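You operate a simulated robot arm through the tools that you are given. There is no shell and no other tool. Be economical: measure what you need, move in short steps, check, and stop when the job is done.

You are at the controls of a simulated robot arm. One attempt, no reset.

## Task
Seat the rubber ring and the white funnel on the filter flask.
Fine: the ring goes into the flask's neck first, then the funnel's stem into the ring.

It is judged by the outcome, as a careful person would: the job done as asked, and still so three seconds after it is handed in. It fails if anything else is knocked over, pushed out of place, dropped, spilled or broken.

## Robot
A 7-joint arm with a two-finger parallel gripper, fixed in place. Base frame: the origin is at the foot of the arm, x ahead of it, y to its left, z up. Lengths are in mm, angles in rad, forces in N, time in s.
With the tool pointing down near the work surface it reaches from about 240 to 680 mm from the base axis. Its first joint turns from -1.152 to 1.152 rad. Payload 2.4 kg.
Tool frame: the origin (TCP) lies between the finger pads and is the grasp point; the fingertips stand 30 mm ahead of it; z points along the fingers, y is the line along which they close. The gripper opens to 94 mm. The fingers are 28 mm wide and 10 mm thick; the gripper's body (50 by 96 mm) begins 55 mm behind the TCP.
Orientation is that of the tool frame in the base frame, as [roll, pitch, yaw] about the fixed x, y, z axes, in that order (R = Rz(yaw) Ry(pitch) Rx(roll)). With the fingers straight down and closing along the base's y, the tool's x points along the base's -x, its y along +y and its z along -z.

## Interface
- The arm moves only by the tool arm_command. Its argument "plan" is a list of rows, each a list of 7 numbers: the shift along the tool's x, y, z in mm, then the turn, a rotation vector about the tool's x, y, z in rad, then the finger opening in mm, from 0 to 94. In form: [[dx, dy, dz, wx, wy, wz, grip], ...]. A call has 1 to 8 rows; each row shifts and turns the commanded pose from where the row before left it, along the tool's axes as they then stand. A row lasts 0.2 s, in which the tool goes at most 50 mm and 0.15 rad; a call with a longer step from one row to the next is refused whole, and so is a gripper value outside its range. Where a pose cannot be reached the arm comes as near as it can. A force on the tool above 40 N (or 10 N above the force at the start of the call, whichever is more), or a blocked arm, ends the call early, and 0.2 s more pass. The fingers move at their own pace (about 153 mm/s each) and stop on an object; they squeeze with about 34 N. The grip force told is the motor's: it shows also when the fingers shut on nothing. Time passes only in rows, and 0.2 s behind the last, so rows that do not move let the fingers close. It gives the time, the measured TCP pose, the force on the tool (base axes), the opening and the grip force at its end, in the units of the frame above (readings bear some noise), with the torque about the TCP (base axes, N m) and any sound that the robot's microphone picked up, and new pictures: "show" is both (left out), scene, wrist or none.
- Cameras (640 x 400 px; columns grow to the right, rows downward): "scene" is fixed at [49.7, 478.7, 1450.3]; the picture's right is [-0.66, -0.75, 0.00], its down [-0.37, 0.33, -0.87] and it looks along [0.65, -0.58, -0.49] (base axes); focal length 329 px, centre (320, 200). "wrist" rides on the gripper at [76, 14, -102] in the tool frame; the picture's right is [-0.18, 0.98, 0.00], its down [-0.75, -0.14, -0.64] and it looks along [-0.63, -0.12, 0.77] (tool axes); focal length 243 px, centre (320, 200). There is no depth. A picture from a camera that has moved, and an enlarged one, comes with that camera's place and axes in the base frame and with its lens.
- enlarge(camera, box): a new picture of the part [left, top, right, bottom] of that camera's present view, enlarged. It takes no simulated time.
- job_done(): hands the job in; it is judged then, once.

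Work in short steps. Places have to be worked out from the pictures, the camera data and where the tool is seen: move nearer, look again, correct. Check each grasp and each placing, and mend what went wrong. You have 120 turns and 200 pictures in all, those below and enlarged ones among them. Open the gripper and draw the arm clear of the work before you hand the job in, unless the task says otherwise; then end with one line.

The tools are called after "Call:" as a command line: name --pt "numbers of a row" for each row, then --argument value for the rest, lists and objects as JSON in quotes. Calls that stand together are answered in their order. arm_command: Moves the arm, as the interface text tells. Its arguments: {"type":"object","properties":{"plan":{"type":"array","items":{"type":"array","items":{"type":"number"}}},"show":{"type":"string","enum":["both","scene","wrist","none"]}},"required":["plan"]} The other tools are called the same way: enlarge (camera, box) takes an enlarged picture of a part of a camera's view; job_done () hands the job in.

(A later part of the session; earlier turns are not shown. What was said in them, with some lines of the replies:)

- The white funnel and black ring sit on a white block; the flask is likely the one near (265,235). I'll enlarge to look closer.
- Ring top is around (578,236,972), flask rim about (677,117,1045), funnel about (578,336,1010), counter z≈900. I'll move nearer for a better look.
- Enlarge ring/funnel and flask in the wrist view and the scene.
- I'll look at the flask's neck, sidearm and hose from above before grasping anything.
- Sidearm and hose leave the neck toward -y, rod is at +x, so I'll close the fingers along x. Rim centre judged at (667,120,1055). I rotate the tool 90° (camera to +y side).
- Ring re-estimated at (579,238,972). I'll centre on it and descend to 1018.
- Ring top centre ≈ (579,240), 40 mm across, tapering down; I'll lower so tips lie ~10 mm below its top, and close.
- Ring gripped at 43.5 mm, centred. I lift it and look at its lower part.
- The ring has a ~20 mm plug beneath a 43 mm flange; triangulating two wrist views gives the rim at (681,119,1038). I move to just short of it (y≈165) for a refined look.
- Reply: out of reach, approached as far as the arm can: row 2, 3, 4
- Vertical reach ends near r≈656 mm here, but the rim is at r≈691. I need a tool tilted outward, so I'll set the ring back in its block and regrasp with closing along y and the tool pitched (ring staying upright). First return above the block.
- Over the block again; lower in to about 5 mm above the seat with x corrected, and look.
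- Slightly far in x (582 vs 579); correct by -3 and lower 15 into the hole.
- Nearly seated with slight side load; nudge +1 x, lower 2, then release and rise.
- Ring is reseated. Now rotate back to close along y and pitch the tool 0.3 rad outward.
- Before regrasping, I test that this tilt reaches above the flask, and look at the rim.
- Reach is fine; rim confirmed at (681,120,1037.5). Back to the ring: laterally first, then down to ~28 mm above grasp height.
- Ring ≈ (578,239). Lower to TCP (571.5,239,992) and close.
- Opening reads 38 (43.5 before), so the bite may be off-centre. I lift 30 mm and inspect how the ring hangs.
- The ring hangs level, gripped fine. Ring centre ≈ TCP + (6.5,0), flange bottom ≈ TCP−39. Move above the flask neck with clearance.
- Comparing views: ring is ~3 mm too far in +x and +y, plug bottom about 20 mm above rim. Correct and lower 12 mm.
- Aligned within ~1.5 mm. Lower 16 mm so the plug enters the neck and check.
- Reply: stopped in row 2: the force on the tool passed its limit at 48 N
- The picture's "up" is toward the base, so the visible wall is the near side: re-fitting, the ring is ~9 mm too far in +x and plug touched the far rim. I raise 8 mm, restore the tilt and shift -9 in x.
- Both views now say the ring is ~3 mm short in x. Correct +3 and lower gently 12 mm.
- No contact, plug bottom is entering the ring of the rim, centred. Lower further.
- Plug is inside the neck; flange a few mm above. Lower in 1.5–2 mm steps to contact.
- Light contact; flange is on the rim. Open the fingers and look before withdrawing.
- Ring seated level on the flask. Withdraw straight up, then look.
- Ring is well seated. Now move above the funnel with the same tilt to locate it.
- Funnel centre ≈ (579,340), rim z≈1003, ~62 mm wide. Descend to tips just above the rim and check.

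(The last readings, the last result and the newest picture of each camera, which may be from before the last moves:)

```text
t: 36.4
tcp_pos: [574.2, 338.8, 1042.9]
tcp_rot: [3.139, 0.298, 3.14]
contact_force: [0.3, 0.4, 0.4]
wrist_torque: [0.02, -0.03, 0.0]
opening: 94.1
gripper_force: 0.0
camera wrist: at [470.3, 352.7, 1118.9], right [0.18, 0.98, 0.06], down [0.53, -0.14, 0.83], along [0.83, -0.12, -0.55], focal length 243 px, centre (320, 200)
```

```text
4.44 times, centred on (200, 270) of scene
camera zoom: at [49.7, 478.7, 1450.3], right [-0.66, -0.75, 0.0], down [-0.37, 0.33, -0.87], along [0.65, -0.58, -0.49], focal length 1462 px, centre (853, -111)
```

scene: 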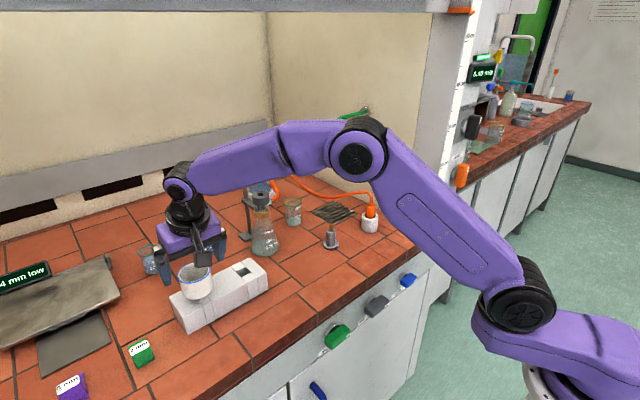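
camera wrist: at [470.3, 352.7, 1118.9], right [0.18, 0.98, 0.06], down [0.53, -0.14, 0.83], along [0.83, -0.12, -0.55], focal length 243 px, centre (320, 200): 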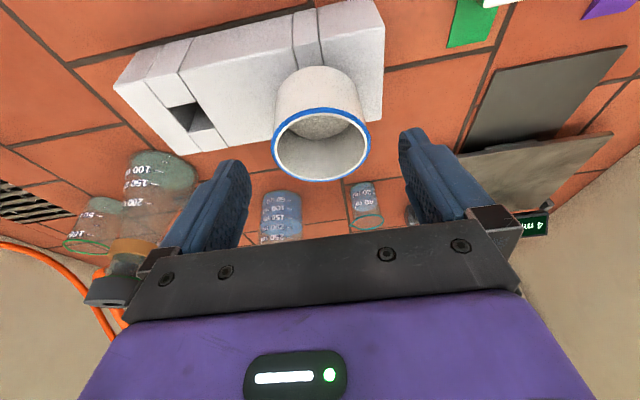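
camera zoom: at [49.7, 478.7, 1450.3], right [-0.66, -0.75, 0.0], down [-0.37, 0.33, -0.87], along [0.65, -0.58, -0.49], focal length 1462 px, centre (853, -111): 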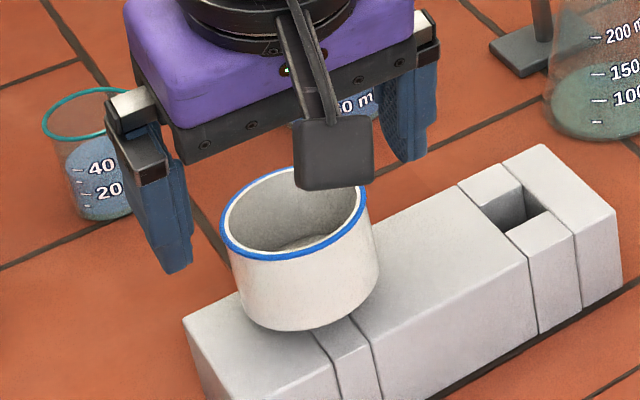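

Triangulated funnel rim centre (578,340,1007), Ø62. Lower 47 mm and close gently on the cup.

Call:
arm_command --pt "7 0.7 22.5 0 0 0 94" --pt "6.9 0 22.4 0 0 0 94" --pt "0 0 0 0 0 0 76" --pt "0 0 0 0 0 0 66" --pt "0 0 0 0 0 0 50" --pt "0 0 0 0 0 0 50"

Call:
enlarge --camera "wrist" --box '[200, 60, 440, 240]'

Call:
enlarge --camera "scene" --box '[150, 225, 250, 315]'

```text
t: 37.8
tcp_pos: [573.3, 337.1, 996.0]
tcp_rot: [3.14, 0.297, 3.14]
contact_force: [0.5, 0.2, -0.2]
wrist_torque: [-0.04, 0.01, -0.01]
opening: 61.2
gripper_force: 34.1
camera wrist: at [469.3, 351.8, 1072.1], right [0.18, 0.98, 0.06], down [0.53, -0.14, 0.83], along [0.83, -0.12, -0.55], focal length 243 px, centre (320, 200)
```

scene: 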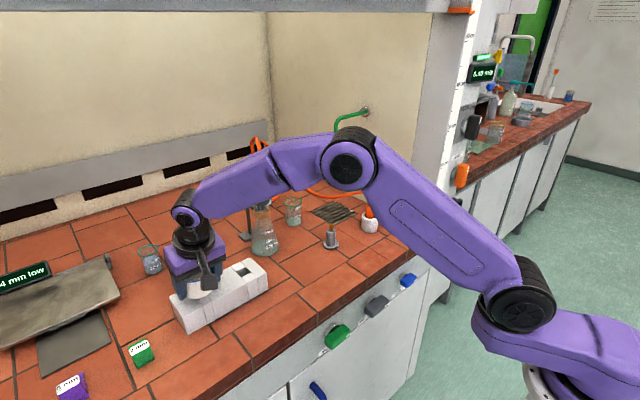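
wrist: 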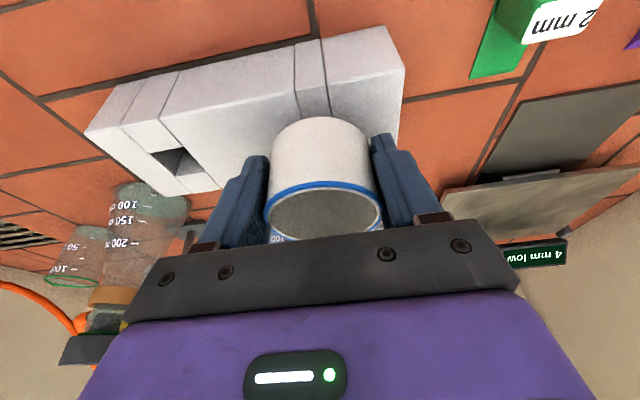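

```text
2.22 times, centred on (320, 150) of wrist
camera zoom: at [469.3, 351.8, 1072.1], right [0.18, 0.98, 0.06], down [0.53, -0.14, 0.83], along [0.83, -0.12, -0.55], focal length 539 px, centre (320, 311)
```

zoom: 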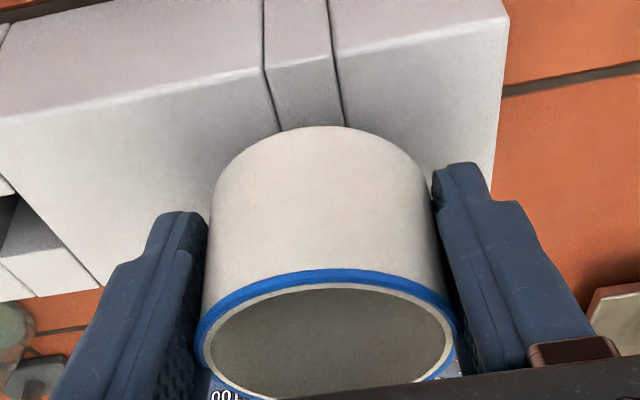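

```text
4.44 times, centred on (200, 270) of scene
camera zoom: at [49.7, 478.7, 1450.3], right [-0.66, -0.75, 0.0], down [-0.37, 0.33, -0.87], along [0.65, -0.58, -0.49], focal length 1462 px, centre (853, -111)
```

zoom: 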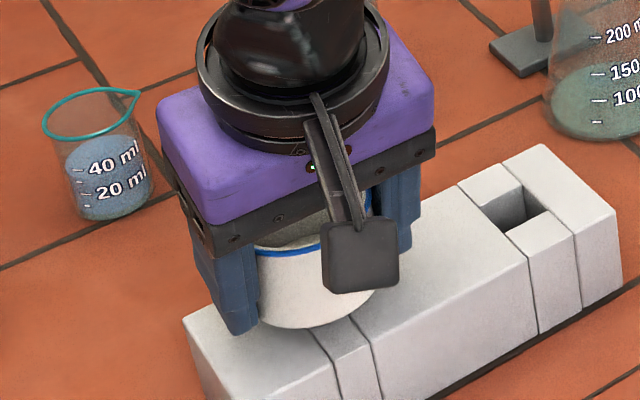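

Cup held at 61 mm. Lift straight up 130 mm and look at the stem.

Call:
arm_command --pt "-4.4 0 -14.3 0 0 0 50" --pt "-8.5 0 -27.4 0 0 0 50" --pt "-8.5 0 -27.4 0 0 0 50" --pt "-8.5 0 -27.4 0 0 0 50" --pt "-8.5 0 -27.4 0 0 0 50" --pt "0 0 0 0 0 0 50"

Call:
enlarge --camera "scene" --box '[130, 190, 250, 300]'

Call:
enlarge --camera "wrist" --box '[200, 60, 440, 240]'

```text
t: 39.2
tcp_pos: [572.9, 338.3, 1125.0]
tcp_rot: [3.14, 0.296, 3.14]
contact_force: [0.2, 0.1, -0.6]
wrist_torque: [0.02, 0.04, 0.04]
opening: 61.2
gripper_force: 34.2
camera wrist: at [468.9, 351.8, 1200.8], right [0.18, 0.98, 0.06], down [0.53, -0.14, 0.83], along [0.83, -0.12, -0.55], focal length 243 px, centre (320, 200)
```

scene: 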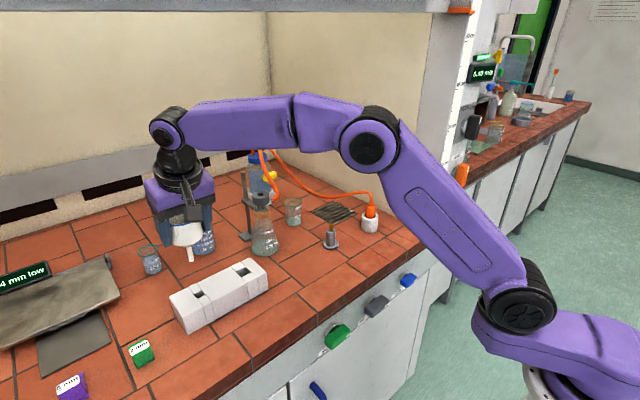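
wrist: 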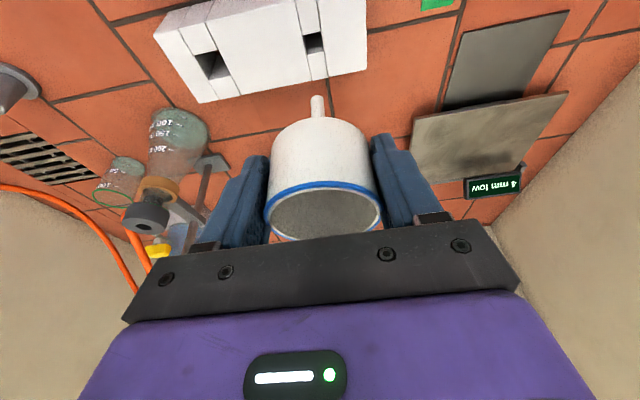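

```text
3.64 times, centred on (190, 245) of scene
camera zoom: at [49.7, 478.7, 1450.3], right [-0.66, -0.75, 0.0], down [-0.37, 0.33, -0.87], along [0.65, -0.58, -0.49], focal length 1196 px, centre (793, 36)
```

zoom: 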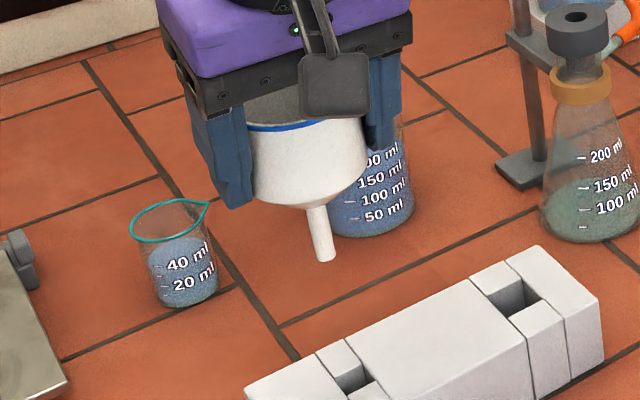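

```text
2.22 times, centred on (320, 150) of wrist
camera zoom: at [468.9, 351.8, 1200.8], right [0.18, 0.98, 0.06], down [0.53, -0.14, 0.83], along [0.83, -0.12, -0.55], focal length 539 px, centre (320, 311)
```

zoom: 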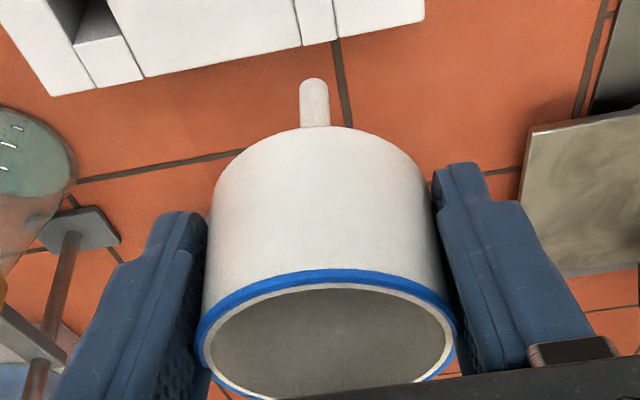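

Stem is ~10 mm wide; tip about TCP−82 below the cup axis. Move above the ring on the flask with ~15 mm clearance.

Call:
arm_command --pt "-11 0 -35 0 0 0 50" --pt "-16.7 -36.7 5.2 0 0 0 50" --pt "-16.7 -36.7 5.2 0 0 0 50" --pt "-16.7 -36.7 5.2 0 0 0 50" --pt "-16.7 -36.7 5.2 0 0 0 50" --pt "-16.7 -36.7 5.2 0 0 0 50" --pt "-16.7 -36.7 5.2 0 0 0 50" --pt "0 0 0 0 0 0 50"

Call:
enlarge --camera "scene" --box '[225, 150, 305, 220]'

Call:
enlarge --camera "wrist" --box '[270, 40, 370, 140]'

```text
t: 41.0
tcp_pos: [680.5, 120.3, 1163.2]
tcp_rot: [3.14, 0.297, 3.139]
contact_force: [0.8, 0.7, -0.6]
wrist_torque: [-0.01, 0.05, -0.01]
opening: 61.0
gripper_force: 34.1
camera wrist: at [577.1, 132.9, 1237.9], right [0.18, 0.98, 0.06], down [0.53, -0.14, 0.83], along [0.83, -0.12, -0.55], focal length 243 px, centre (320, 200)
```

scene: 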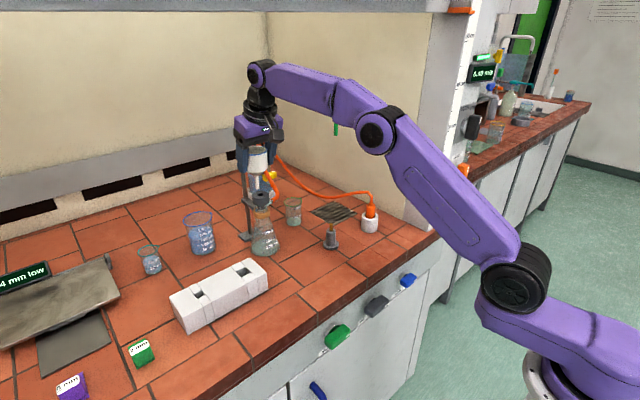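
wrist: 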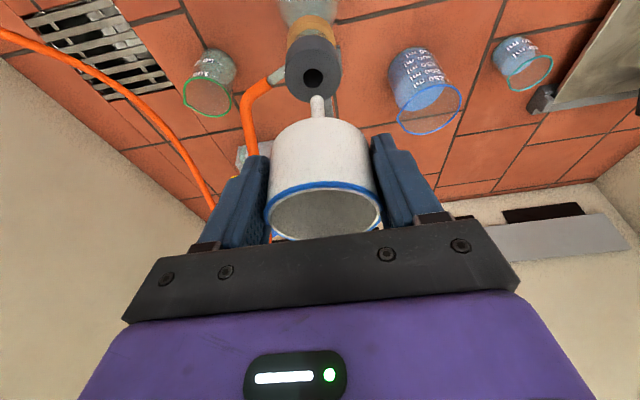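

```text
5.71 times, centred on (265, 185) of scene
camera zoom: at [49.7, 478.7, 1450.3], right [-0.66, -0.75, 0.0], down [-0.37, 0.33, -0.87], along [0.65, -0.58, -0.49], focal length 1880 px, centre (634, 286)
```

zoom: 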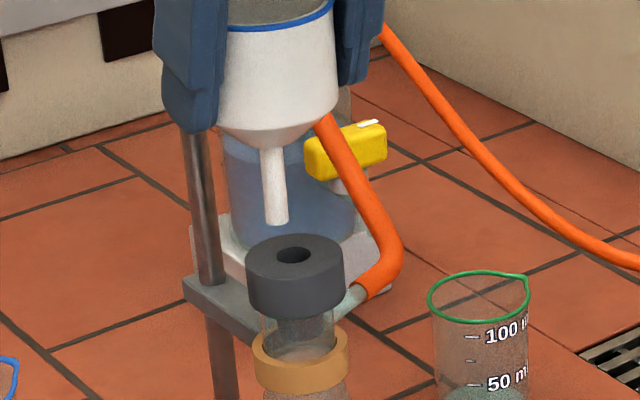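

```text
4.00 times, centred on (320, 90) of wrist
camera zoom: at [577.1, 132.9, 1237.9], right [0.18, 0.98, 0.06], down [0.53, -0.14, 0.83], along [0.83, -0.12, -0.55], focal length 970 px, centre (320, 640)
```

zoom: 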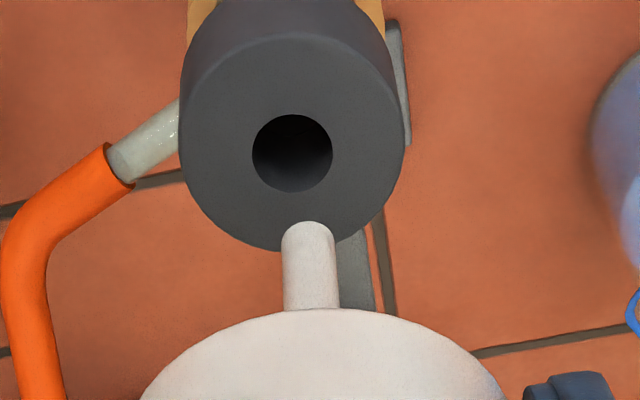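

Wrist and scene agree that the stem is ~6 mm too far in +x and ~2.5 mm in +y. Correct and lower 8 mm, then recheck.

Call:
arm_command --pt "5.7 -2.5 -1.8 0 0 0 50" --pt "2.4 0 7.6 0 0 0 50" --pt "0 0 0 0 0 0 50" --pt "0 0 0 0 0 0 50"

Call:
enlarge --camera "scene" --box '[240, 165, 290, 210]'

Call:
enlarge --camera "wrist" --box '[270, 40, 370, 140]'

```text
t: 42.0
tcp_pos: [674.4, 115.5, 1154.6]
tcp_rot: [3.138, 0.297, 3.139]
contact_force: [-0.5, -0.6, -0.6]
wrist_torque: [0.02, 0.02, -0.02]
opening: 61.1
gripper_force: 33.8
camera wrist: at [570.8, 131.1, 1229.7], right [0.18, 0.98, 0.06], down [0.53, -0.14, 0.83], along [0.83, -0.12, -0.55], focal length 243 px, centre (320, 200)
```

scene: 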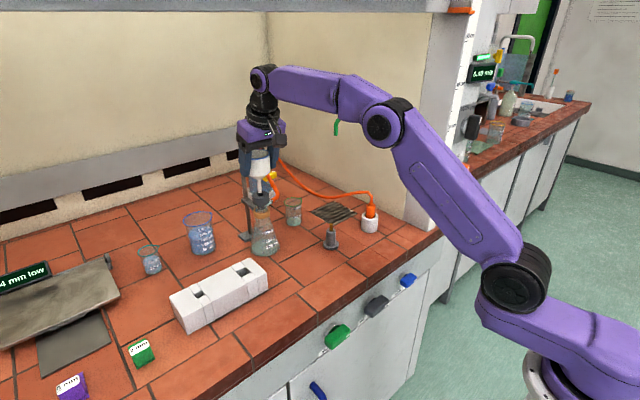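
wrist: 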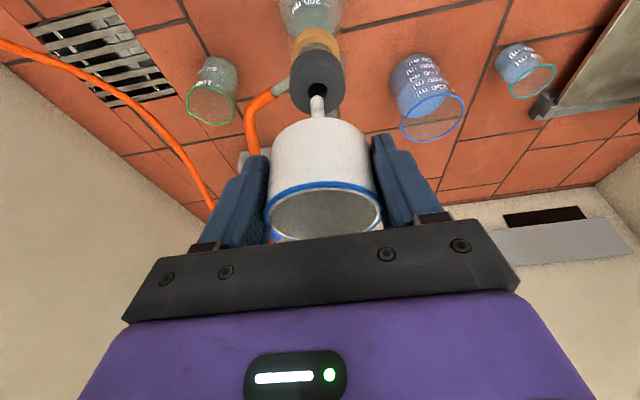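

```text
8.89 times, centred on (265, 188) of scene
camera zoom: at [49.7, 478.7, 1450.3], right [-0.66, -0.75, 0.0], down [-0.37, 0.33, -0.87], along [0.65, -0.58, -0.49], focal length 2924 px, centre (809, 311)
```

zoom: 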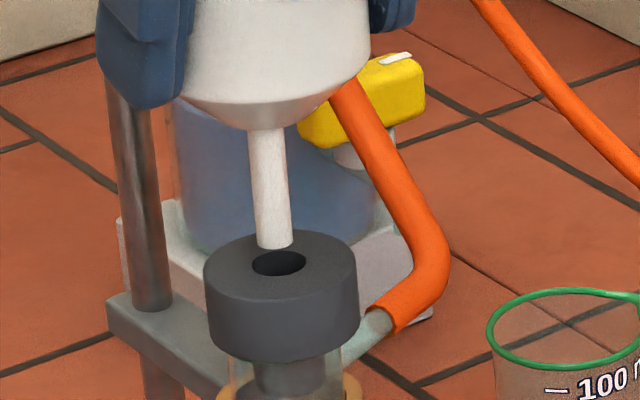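

```text
4.00 times, centred on (320, 90) of wrist
camera zoom: at [570.8, 131.1, 1229.7], right [0.18, 0.98, 0.06], down [0.53, -0.14, 0.83], along [0.83, -0.12, -0.55], focal length 970 px, centre (320, 640)
```

zoom: 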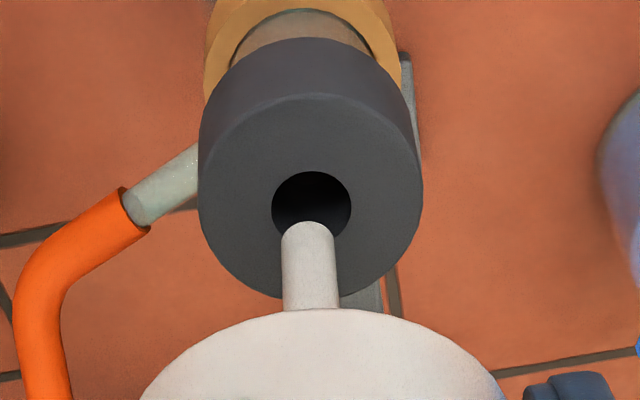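

Now nearer: remaining correction about −4 in x, +1.5 in y. Apply without descending and recheck.

Call:
arm_command --pt "3.8 1.5 -1.2 0 0 0 50" --pt "0 0 0 0 0 0 50" --pt "0 0 0 0 0 0 50"

Call:
enlarge --camera "scene" --box '[240, 165, 290, 210]'

Call:
enlarge --camera "wrist" --box '[270, 40, 370, 140]'

```text
t: 42.8
tcp_pos: [670.0, 117.8, 1152.8]
tcp_rot: [3.14, 0.298, 3.139]
contact_force: [-0.3, 0.0, -1.0]
wrist_torque: [0.0, 0.01, -0.01]
opening: 61.2
gripper_force: 34.1
camera wrist: at [566.6, 132.2, 1229.3], right [0.18, 0.98, 0.06], down [0.53, -0.14, 0.83], along [0.83, -0.12, -0.55], focal length 243 px, centre (320, 200)
```

scene: 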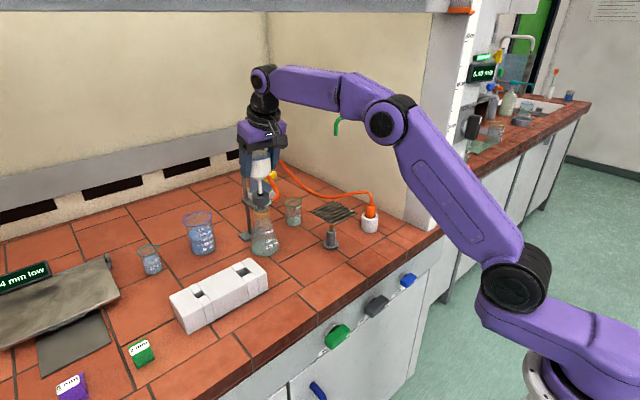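
wrist: 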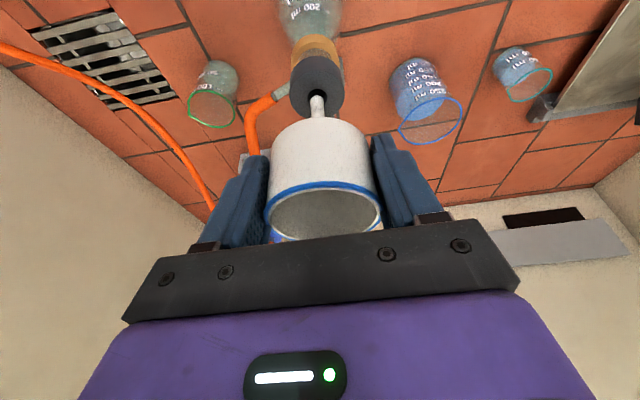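

```text
8.89 times, centred on (265, 188) of scene
camera zoom: at [49.7, 478.7, 1450.3], right [-0.66, -0.75, 0.0], down [-0.37, 0.33, -0.87], along [0.65, -0.58, -0.49], focal length 2924 px, centre (809, 311)
```

zoom: 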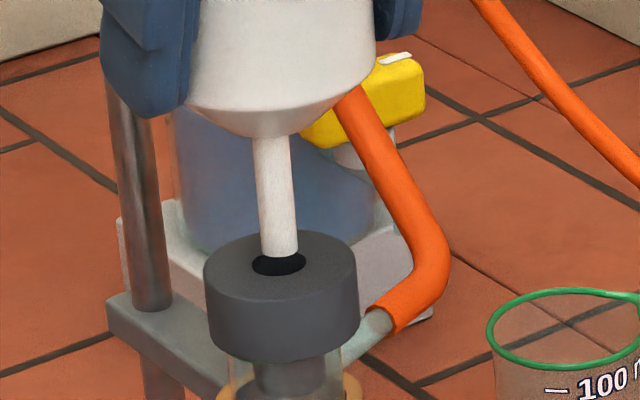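

```text
4.00 times, centred on (320, 90) of wrist
camera zoom: at [566.6, 132.2, 1229.3], right [0.18, 0.98, 0.06], down [0.53, -0.14, 0.83], along [0.83, -0.12, -0.55], focal length 970 px, centre (320, 640)
```

zoom: 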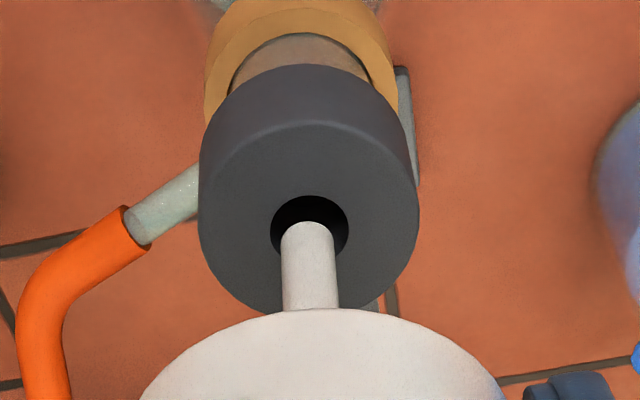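

Aligned in both views. Lower gently 10 mm.

Call:
arm_command --pt "1.2 0 3.8 0 0 0 50" --pt "0.9 0 2.9 0 0 0 50" --pt "0.9 0 2.9 0 0 0 50" --pt "0 0 0 0 0 0 50"

Call:
enlarge --camera "scene" --box '[240, 165, 290, 210]'

Call:
enlarge --camera "wrist" --box '[270, 40, 370, 140]'

```text
t: 43.8
tcp_pos: [669.8, 118.4, 1142.2]
tcp_rot: [3.139, 0.3, 3.139]
contact_force: [0.2, -0.4, -1.3]
wrist_torque: [0.0, 0.02, -0.01]
opening: 61.0
gripper_force: 34.4
camera wrist: at [566.0, 132.0, 1218.8], right [0.18, 0.98, 0.06], down [0.53, -0.14, 0.83], along [0.83, -0.12, -0.55], focal length 243 px, centre (320, 200)
```

scene: 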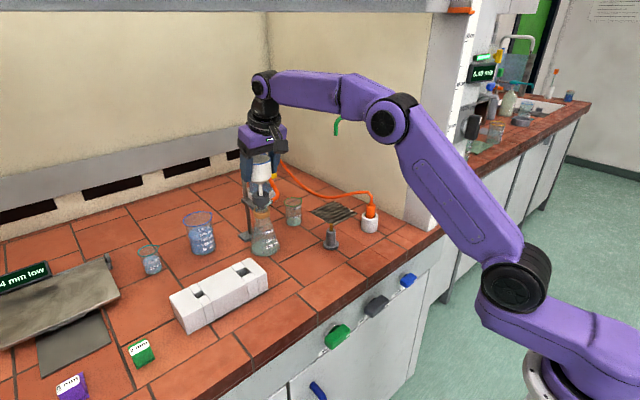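
wrist: 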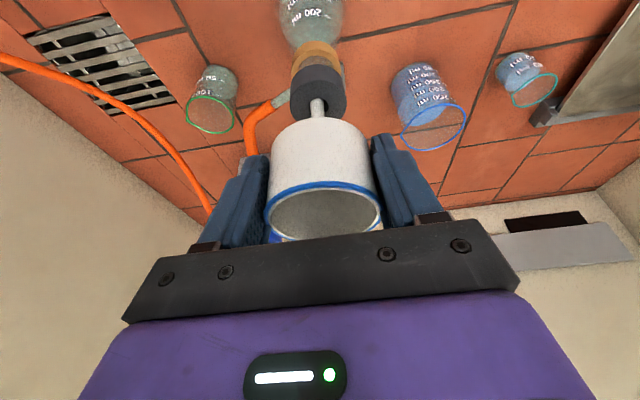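

```text
8.89 times, centred on (265, 188) of scene
camera zoom: at [49.7, 478.7, 1450.3], right [-0.66, -0.75, 0.0], down [-0.37, 0.33, -0.87], along [0.65, -0.58, -0.49], focal length 2924 px, centre (809, 311)
```

zoom: 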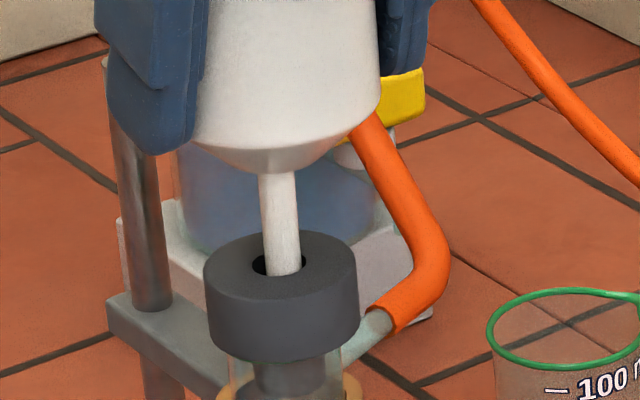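

```text
4.00 times, centred on (320, 90) of wrist
camera zoom: at [566.0, 132.0, 1218.8], right [0.18, 0.98, 0.06], down [0.53, -0.14, 0.83], along [0.83, -0.12, -0.55], focal length 970 px, centre (320, 640)
```

zoom: 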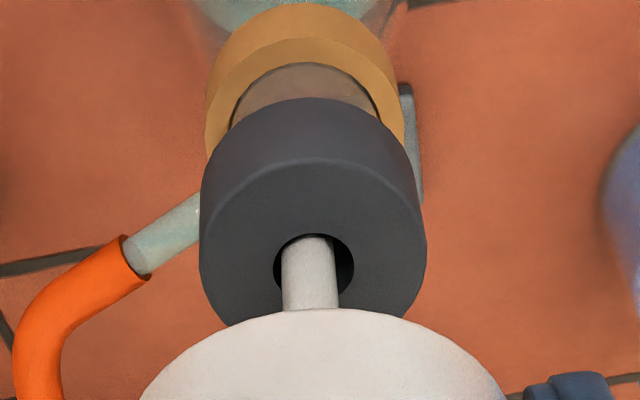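

Stem tip is in the hole, lying slightly to the base side. Shift +2 in x and lower 14 mm more.

Call:
arm_command --pt "-1.9 0.2 0.6 0 0 0 50" --pt "1.2 0 3.8 0 0 0 50" --pt "1.2 0 3.8 0 0 0 50" --pt "1.2 0 3.8 0 0 0 50" --pt "0 0 0 0 0 0 50"

Call:
enlarge --camera "scene" --box '[240, 165, 290, 210]'

Call:
enlarge --camera "wrist" --box '[270, 40, 370, 140]'

```text
t: 45.0
tcp_pos: [670.7, 119.3, 1132.4]
tcp_rot: [3.141, 0.298, 3.139]
contact_force: [-0.2, 0.1, -1.3]
wrist_torque: [0.03, 0.04, 0.0]
opening: 61.2
gripper_force: 33.5
camera wrist: at [567.9, 132.6, 1206.5], right [0.18, 0.98, 0.06], down [0.53, -0.14, 0.83], along [0.83, -0.12, -0.55], focal length 243 px, centre (320, 200)
```

scene: 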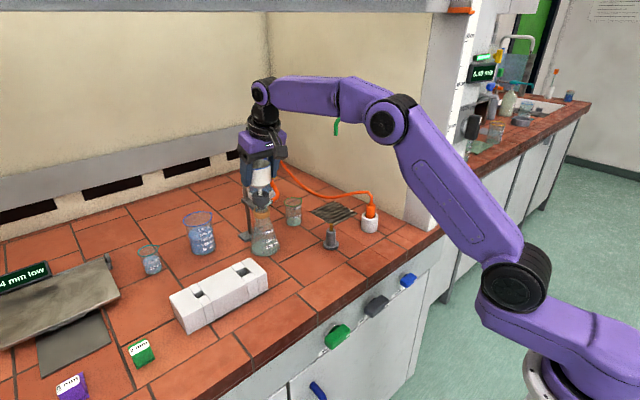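
wrist: 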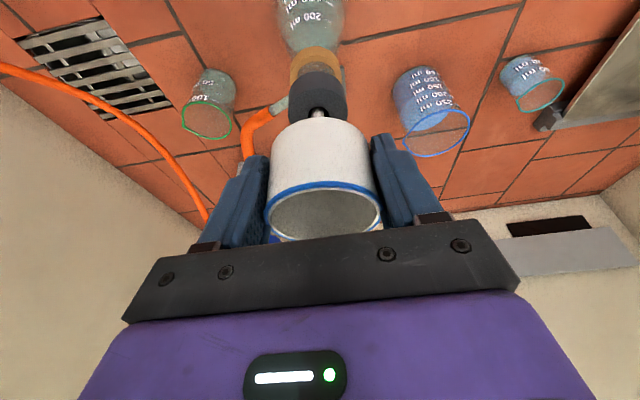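

```text
8.89 times, centred on (265, 188) of scene
camera zoom: at [49.7, 478.7, 1450.3], right [-0.66, -0.75, 0.0], down [-0.37, 0.33, -0.87], along [0.65, -0.58, -0.49], focal length 2924 px, centre (809, 311)
```

zoom: 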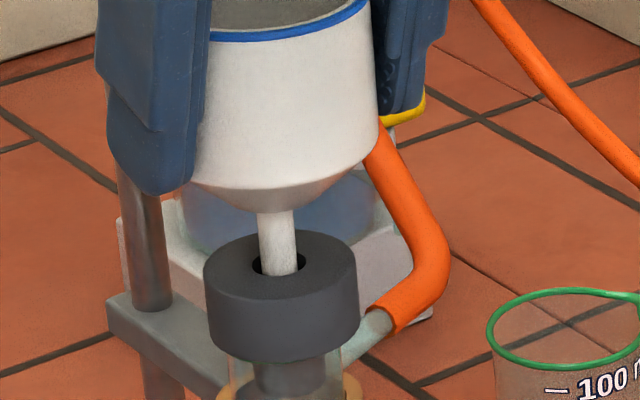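

```text
4.00 times, centred on (320, 90) of wrist
camera zoom: at [567.9, 132.6, 1206.5], right [0.18, 0.98, 0.06], down [0.53, -0.14, 0.83], along [0.83, -0.12, -0.55], focal length 970 px, centre (320, 640)
```

zoom: 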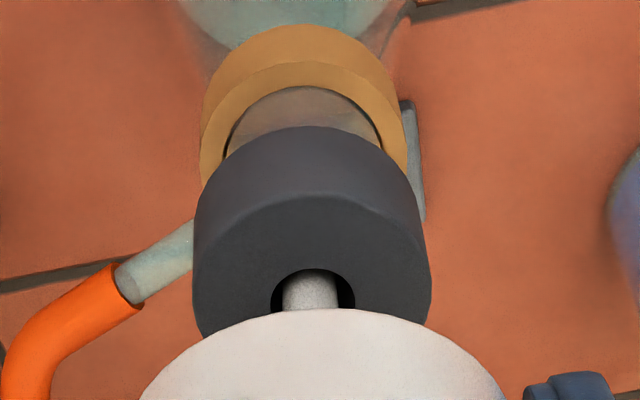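

Centred, no load. Lower 11 mm more.

Call:
arm_command --pt "1.2 0 3.8 0 0 0 50" --pt "1.2 0 3.8 0 0 0 50" --pt "0.9 0 2.9 0 0 0 50" --pt "0 0 0 0 0 0 50"

Call:
enlarge --camera "scene" --box '[240, 165, 290, 210]'

```text
t: 46.0
tcp_pos: [672.3, 118.2, 1121.9]
tcp_rot: [3.14, 0.298, 3.14]
contact_force: [-0.2, -0.2, -1.1]
wrist_torque: [0.02, 0.01, -0.02]
opening: 60.8
gripper_force: 33.5
camera wrist: at [567.3, 131.7, 1196.3], right [0.18, 0.98, 0.06], down [0.53, -0.14, 0.83], along [0.83, -0.12, -0.55], focal length 243 px, centre (320, 200)
```

scene: 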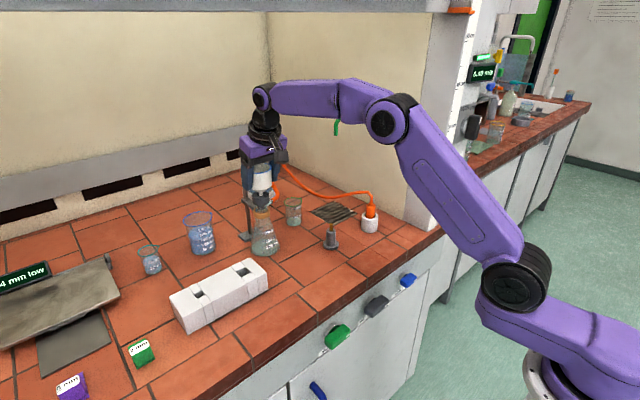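
wrist: 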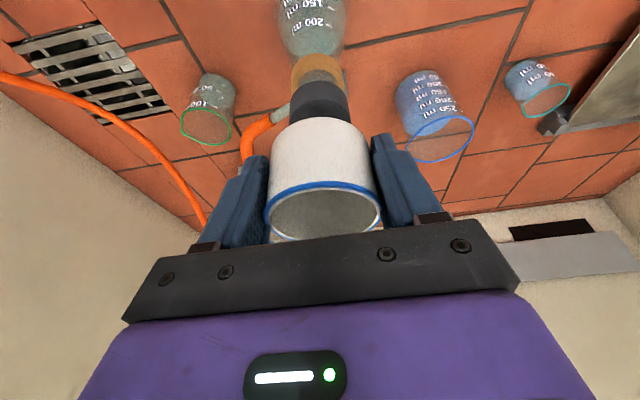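

```text
8.89 times, centred on (265, 188) of scene
camera zoom: at [49.7, 478.7, 1450.3], right [-0.66, -0.75, 0.0], down [-0.37, 0.33, -0.87], along [0.65, -0.58, -0.49], focal length 2924 px, centre (809, 311)
```

zoom: 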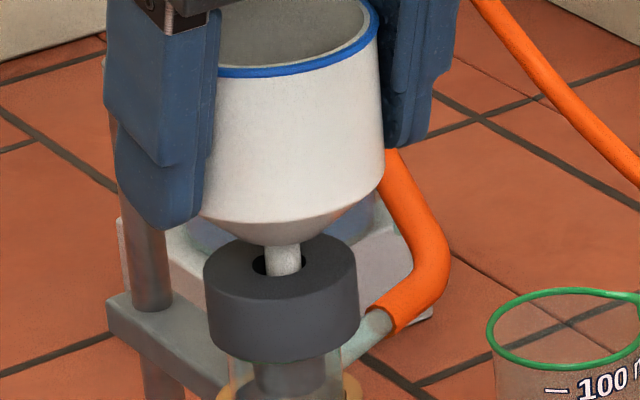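

About 7 mm left. Continue in 2 mm steps to contact.

Call:
arm_command --pt "-0.1 0.7 2.1 0 0 0 50" --pt "0.6 0 1.9 0 0 0 50" --pt "0.45 0 1.45 0 0 0 50" --pt "0 0 0 0 0 0 50"

Call:
enlarge --camera "scene" --box '[240, 165, 290, 210]'

```text
t: 47.0
tcp_pos: [671.8, 119.0, 1114.5]
tcp_rot: [3.139, 0.297, 3.141]
contact_force: [0.7, 1.0, -0.8]
wrist_torque: [-0.02, 0.0, 0.01]
opening: 60.8
gripper_force: 34.3
camera wrist: at [568.4, 133.1, 1190.9], right [0.18, 0.98, 0.06], down [0.53, -0.14, 0.83], along [0.83, -0.12, -0.55], focal length 243 px, centre (320, 200)
```

scene: 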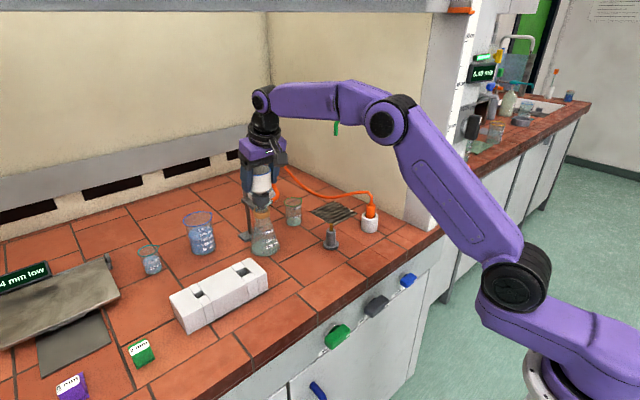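
wrist: 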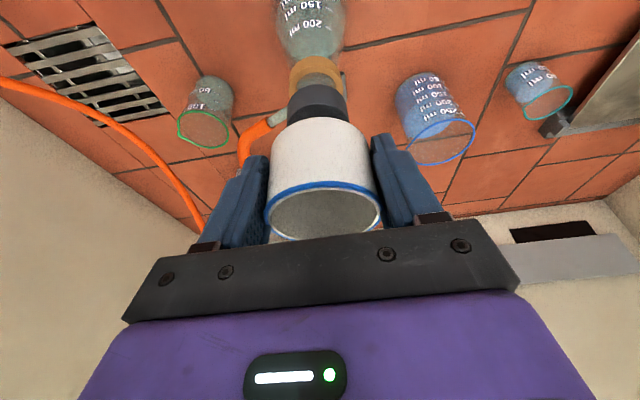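

```text
8.89 times, centred on (265, 188) of scene
camera zoom: at [49.7, 478.7, 1450.3], right [-0.66, -0.75, 0.0], down [-0.37, 0.33, -0.87], along [0.65, -0.58, -0.49], focal length 2924 px, centre (809, 311)
```

zoom: 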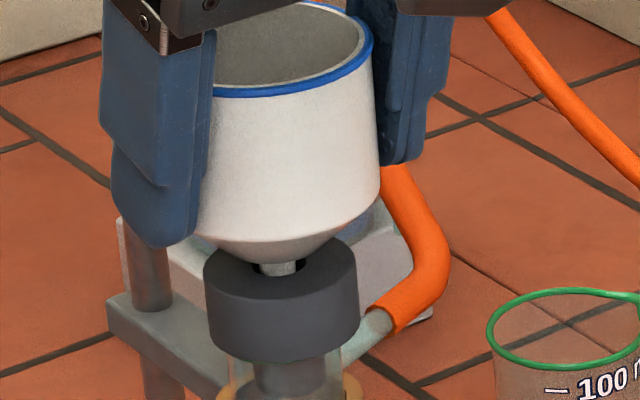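

A little stem still shows; lower another 5 mm slowly.

Call:
arm_command --pt "0.6 0 1.9 0 0 0 50" --pt "0.45 0 1.45 0 0 0 50" --pt "0.45 0 1.45 0 0 0 50" --pt "0 0 0 0 0 0 50"

Call:
enlarge --camera "scene" --box '[240, 165, 290, 210]'

```text
t: 48.0
tcp_pos: [671.8, 117.8, 1109.2]
tcp_rot: [3.14, 0.297, 3.141]
contact_force: [0.6, -0.4, -1.6]
wrist_torque: [0.02, 0.02, 0.0]
opening: 61.5
gripper_force: 34.8
camera wrist: at [568.0, 133.6, 1185.5], right [0.18, 0.98, 0.06], down [0.53, -0.14, 0.83], along [0.83, -0.12, -0.55], focal length 243 px, centre (320, 200)
```

scene: 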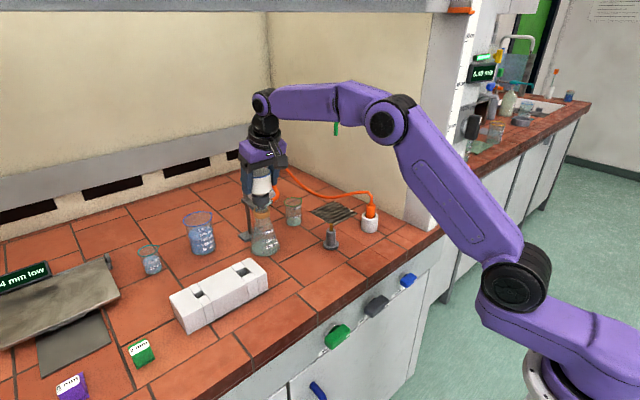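
wrist: 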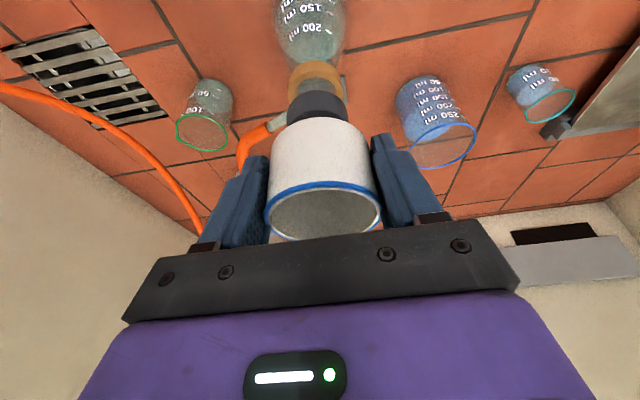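

```text
8.89 times, centred on (265, 188) of scene
camera zoom: at [49.7, 478.7, 1450.3], right [-0.66, -0.75, 0.0], down [-0.37, 0.33, -0.87], along [0.65, -0.58, -0.49], focal length 2924 px, centre (809, 311)
```

zoom: 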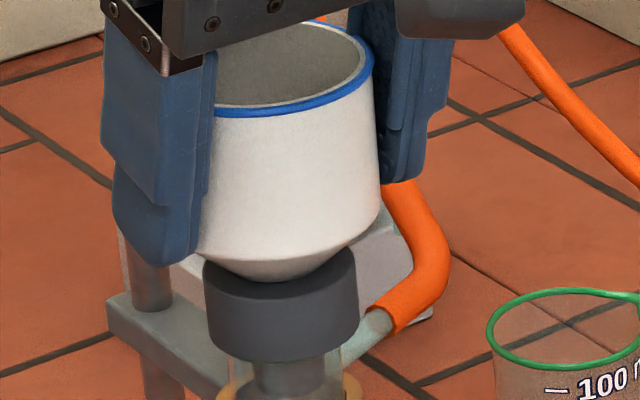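

Nearly seated, no contact yet. Lower in 1 mm steps.

Call:
arm_command --pt "0.3 0 0.95 0 0 0 50" --pt "0.3 0 0.95 0 0 0 50" --pt "0.3 0 0.95 0 0 0 50" --pt "0 0 0 0 0 0 50"

Call:
enlarge --camera "scene" --box '[240, 165, 290, 210]'

```text
t: 49.0
tcp_pos: [672.6, 119.4, 1108.2]
tcp_rot: [3.138, 0.304, 3.14]
contact_force: [-9.3, 0.9, 21.3]
wrist_torque: [-0.08, 0.24, -0.04]
opening: 61.5
gripper_force: 34.3
camera wrist: at [568.4, 133.7, 1183.7], right [0.18, 0.98, 0.06], down [0.53, -0.14, 0.84], along [0.83, -0.12, -0.54], focal length 243 px, centre (320, 200)
```

scene: 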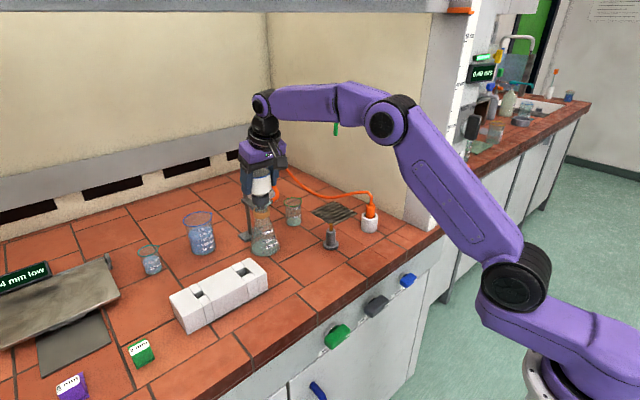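
wrist: 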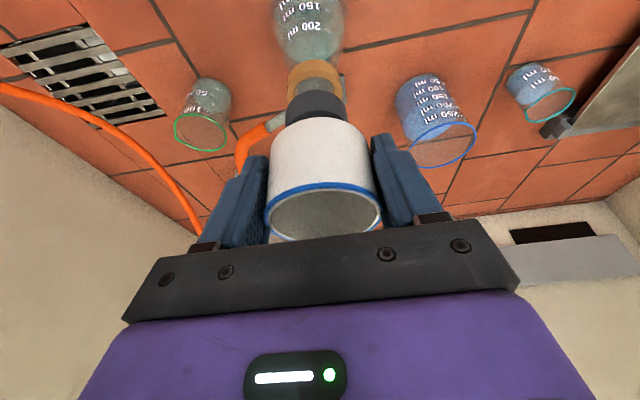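

```text
8.89 times, centred on (265, 188) of scene
camera zoom: at [48.9, 478.7, 1450.3], right [-0.66, -0.75, 0.0], down [-0.37, 0.33, -0.87], along [0.65, -0.58, -0.49], focal length 2924 px, centre (809, 311)
```

zoom: 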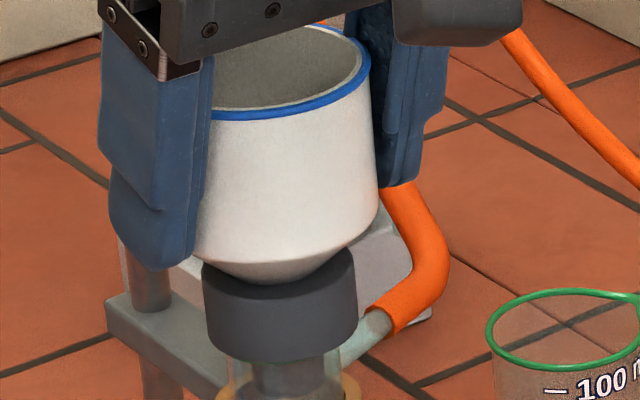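

Seated contact (21 N). Ease up ~2 mm to unload, then open the fingers.

Call:
arm_command --pt "-0.6 0 -1.9 0 0 0 50" --pt "0 0 0 0 0 0 50" --pt "0 0 0 0 0 0 64" --pt "0 0 0 0 0 0 72" --pt "0 0 0 0 0 0 78" --pt "0 0 0 0 0 0 78"

Call:
enlarge --camera "scene" --box '[240, 165, 290, 210]'

Call:
enlarge --camera "wrist" --box '[220, 60, 420, 240]'

```text
t: 50.4
tcp_pos: [672.9, 117.7, 1108.0]
tcp_rot: [3.141, 0.299, 3.139]
contact_force: [-0.1, 0.1, -0.2]
wrist_torque: [0.0, 0.01, 0.02]
opening: 78.1
gripper_force: 0.0
camera wrist: at [568.6, 132.4, 1183.7], right [0.18, 0.98, 0.06], down [0.53, -0.14, 0.83], along [0.83, -0.12, -0.55], focal length 243 px, centre (320, 200)
```

scene: 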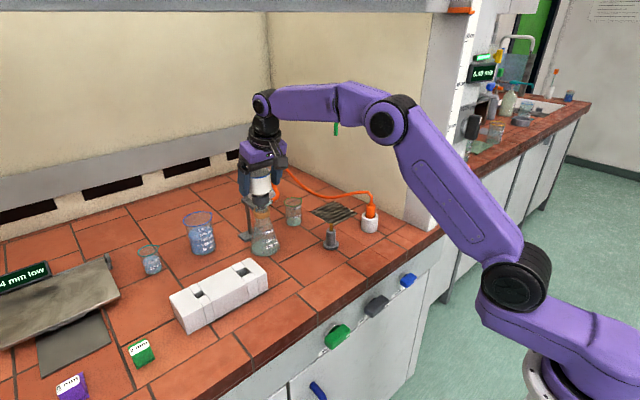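
wrist: 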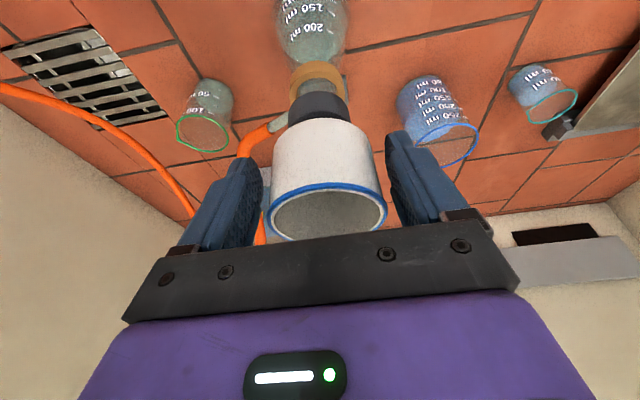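

```text
8.89 times, centred on (265, 188) of scene
camera zoom: at [49.7, 478.7, 1450.3], right [-0.66, -0.75, 0.0], down [-0.37, 0.33, -0.87], along [0.65, -0.58, -0.49], focal length 2924 px, centre (809, 311)
```

zoom: 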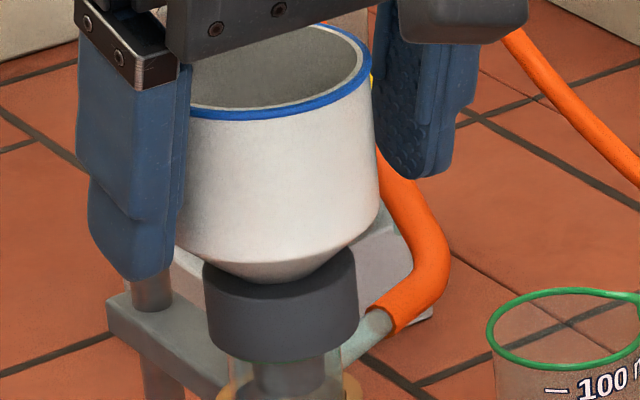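

```text
2.22 times, centred on (320, 150) of wrist
camera zoom: at [568.6, 132.4, 1183.7], right [0.18, 0.98, 0.06], down [0.53, -0.14, 0.83], along [0.83, -0.12, -0.55], focal length 539 px, centre (320, 311)
```

zoom: 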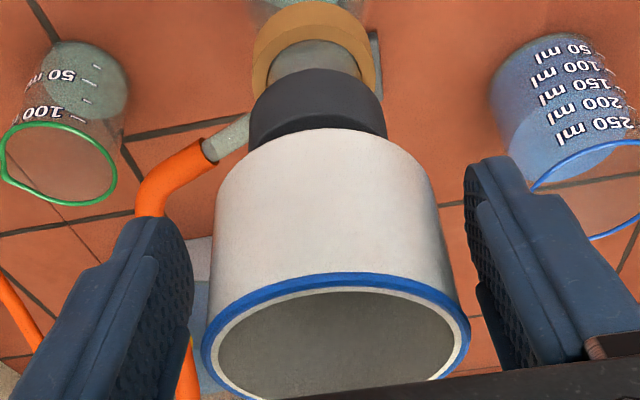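

Released and stable. Withdraw straight up, then back away.

Call:
arm_command --pt "-3 0 -9.5 0 0 0 82" --pt "-6 0 -19 0 0 0 84" --pt "-9 0 -29 0 0 0 84" --pt "-9 0 -29 0 0 0 84" --pt "20 15 -25 0 0 0 84" --pt "35 15 -11 0 0 0 84" --pt "35 15 -11 0 0 0 84" --pt "35 15 -11 0 0 0 84"

Call:
enlarge --camera "scene" --box '[220, 150, 310, 260]'

Call:
enlarge --camera "wrist" --box '[200, 20, 440, 200]'

```text
t: 52.2
tcp_pos: [535.6, 180.4, 1218.3]
tcp_rot: [3.14, 0.298, 3.139]
contact_force: [0.2, -0.3, 0.4]
wrist_torque: [0.02, 0.0, 0.01]
opening: 84.3
gripper_force: 0.1
camera wrist: at [432.7, 194.7, 1294.7], right [0.18, 0.98, 0.06], down [0.53, -0.14, 0.84], along [0.83, -0.12, -0.55], focal length 243 px, centre (320, 200)
```

scene: 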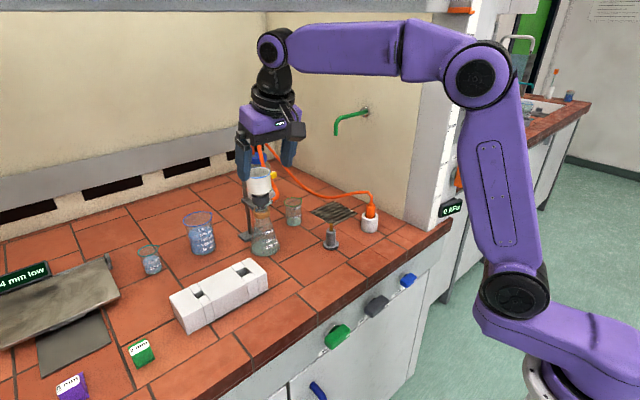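
wrist: 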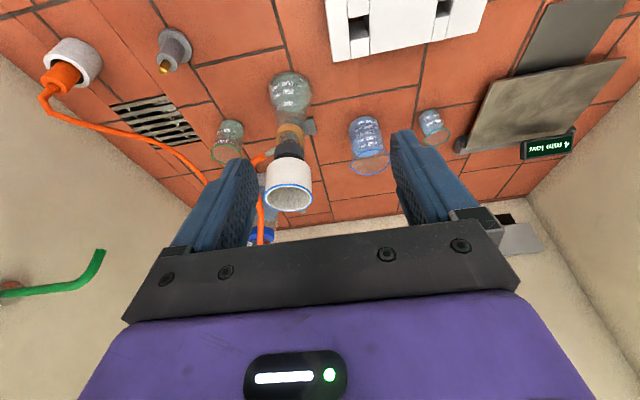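

```text
3.64 times, centred on (265, 205) of scene
camera zoom: at [49.7, 478.7, 1450.3], right [-0.66, -0.75, 0.0], down [-0.37, 0.33, -0.87], along [0.65, -0.58, -0.49], focal length 1196 px, centre (520, 182)
```

zoom: 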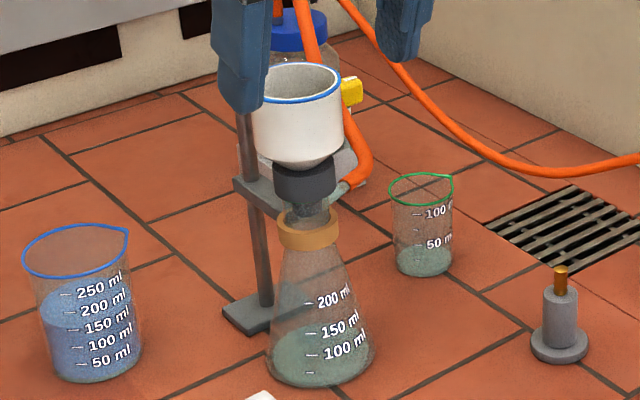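

```text
2.22 times, centred on (320, 110) of wrist
camera zoom: at [432.7, 194.7, 1294.7], right [0.18, 0.98, 0.06], down [0.53, -0.14, 0.84], along [0.83, -0.12, -0.55], focal length 539 px, centre (320, 400)
```

zoom: 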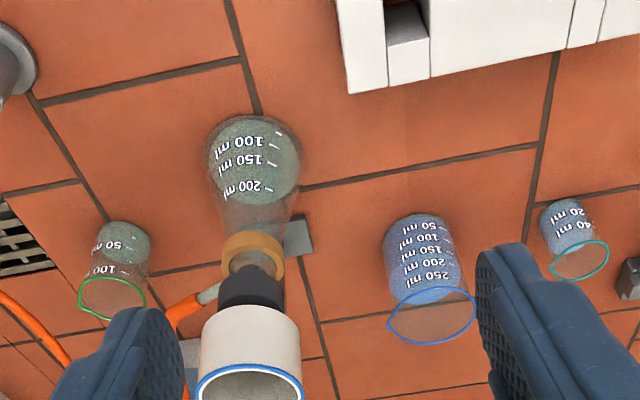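

Everything stands; one close check of the stack.

Call:
enlarge --camera "scene" --box '[240, 160, 290, 215]'

```text
7.27 times, centred on (265, 188) of scene
camera zoom: at [49.7, 478.7, 1450.3], right [-0.66, -0.75, 0.0], down [-0.37, 0.33, -0.87], along [0.65, -0.58, -0.49], focal length 2393 px, centre (720, 291)
```

zoom: 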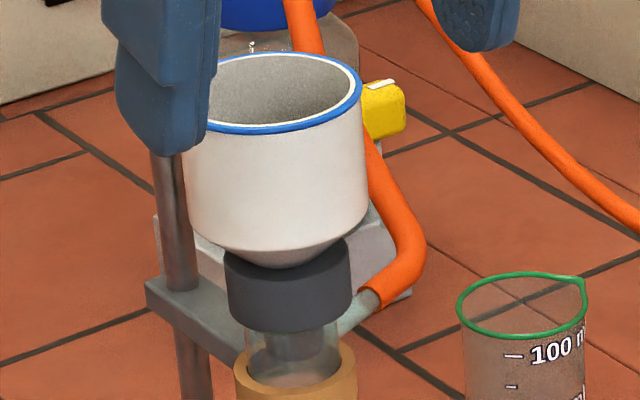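

The ring sits in the neck and the funnel stands in the ring, arm clear; handing in.

Call:
job_done

```text
The job is handed in.
```

The rubber ring is seated in the flask's neck and the funnel's stem is in the ring. The gripper is open and the arm is clear, nothing else looked moved in the last pictures, and the job has been handed in.
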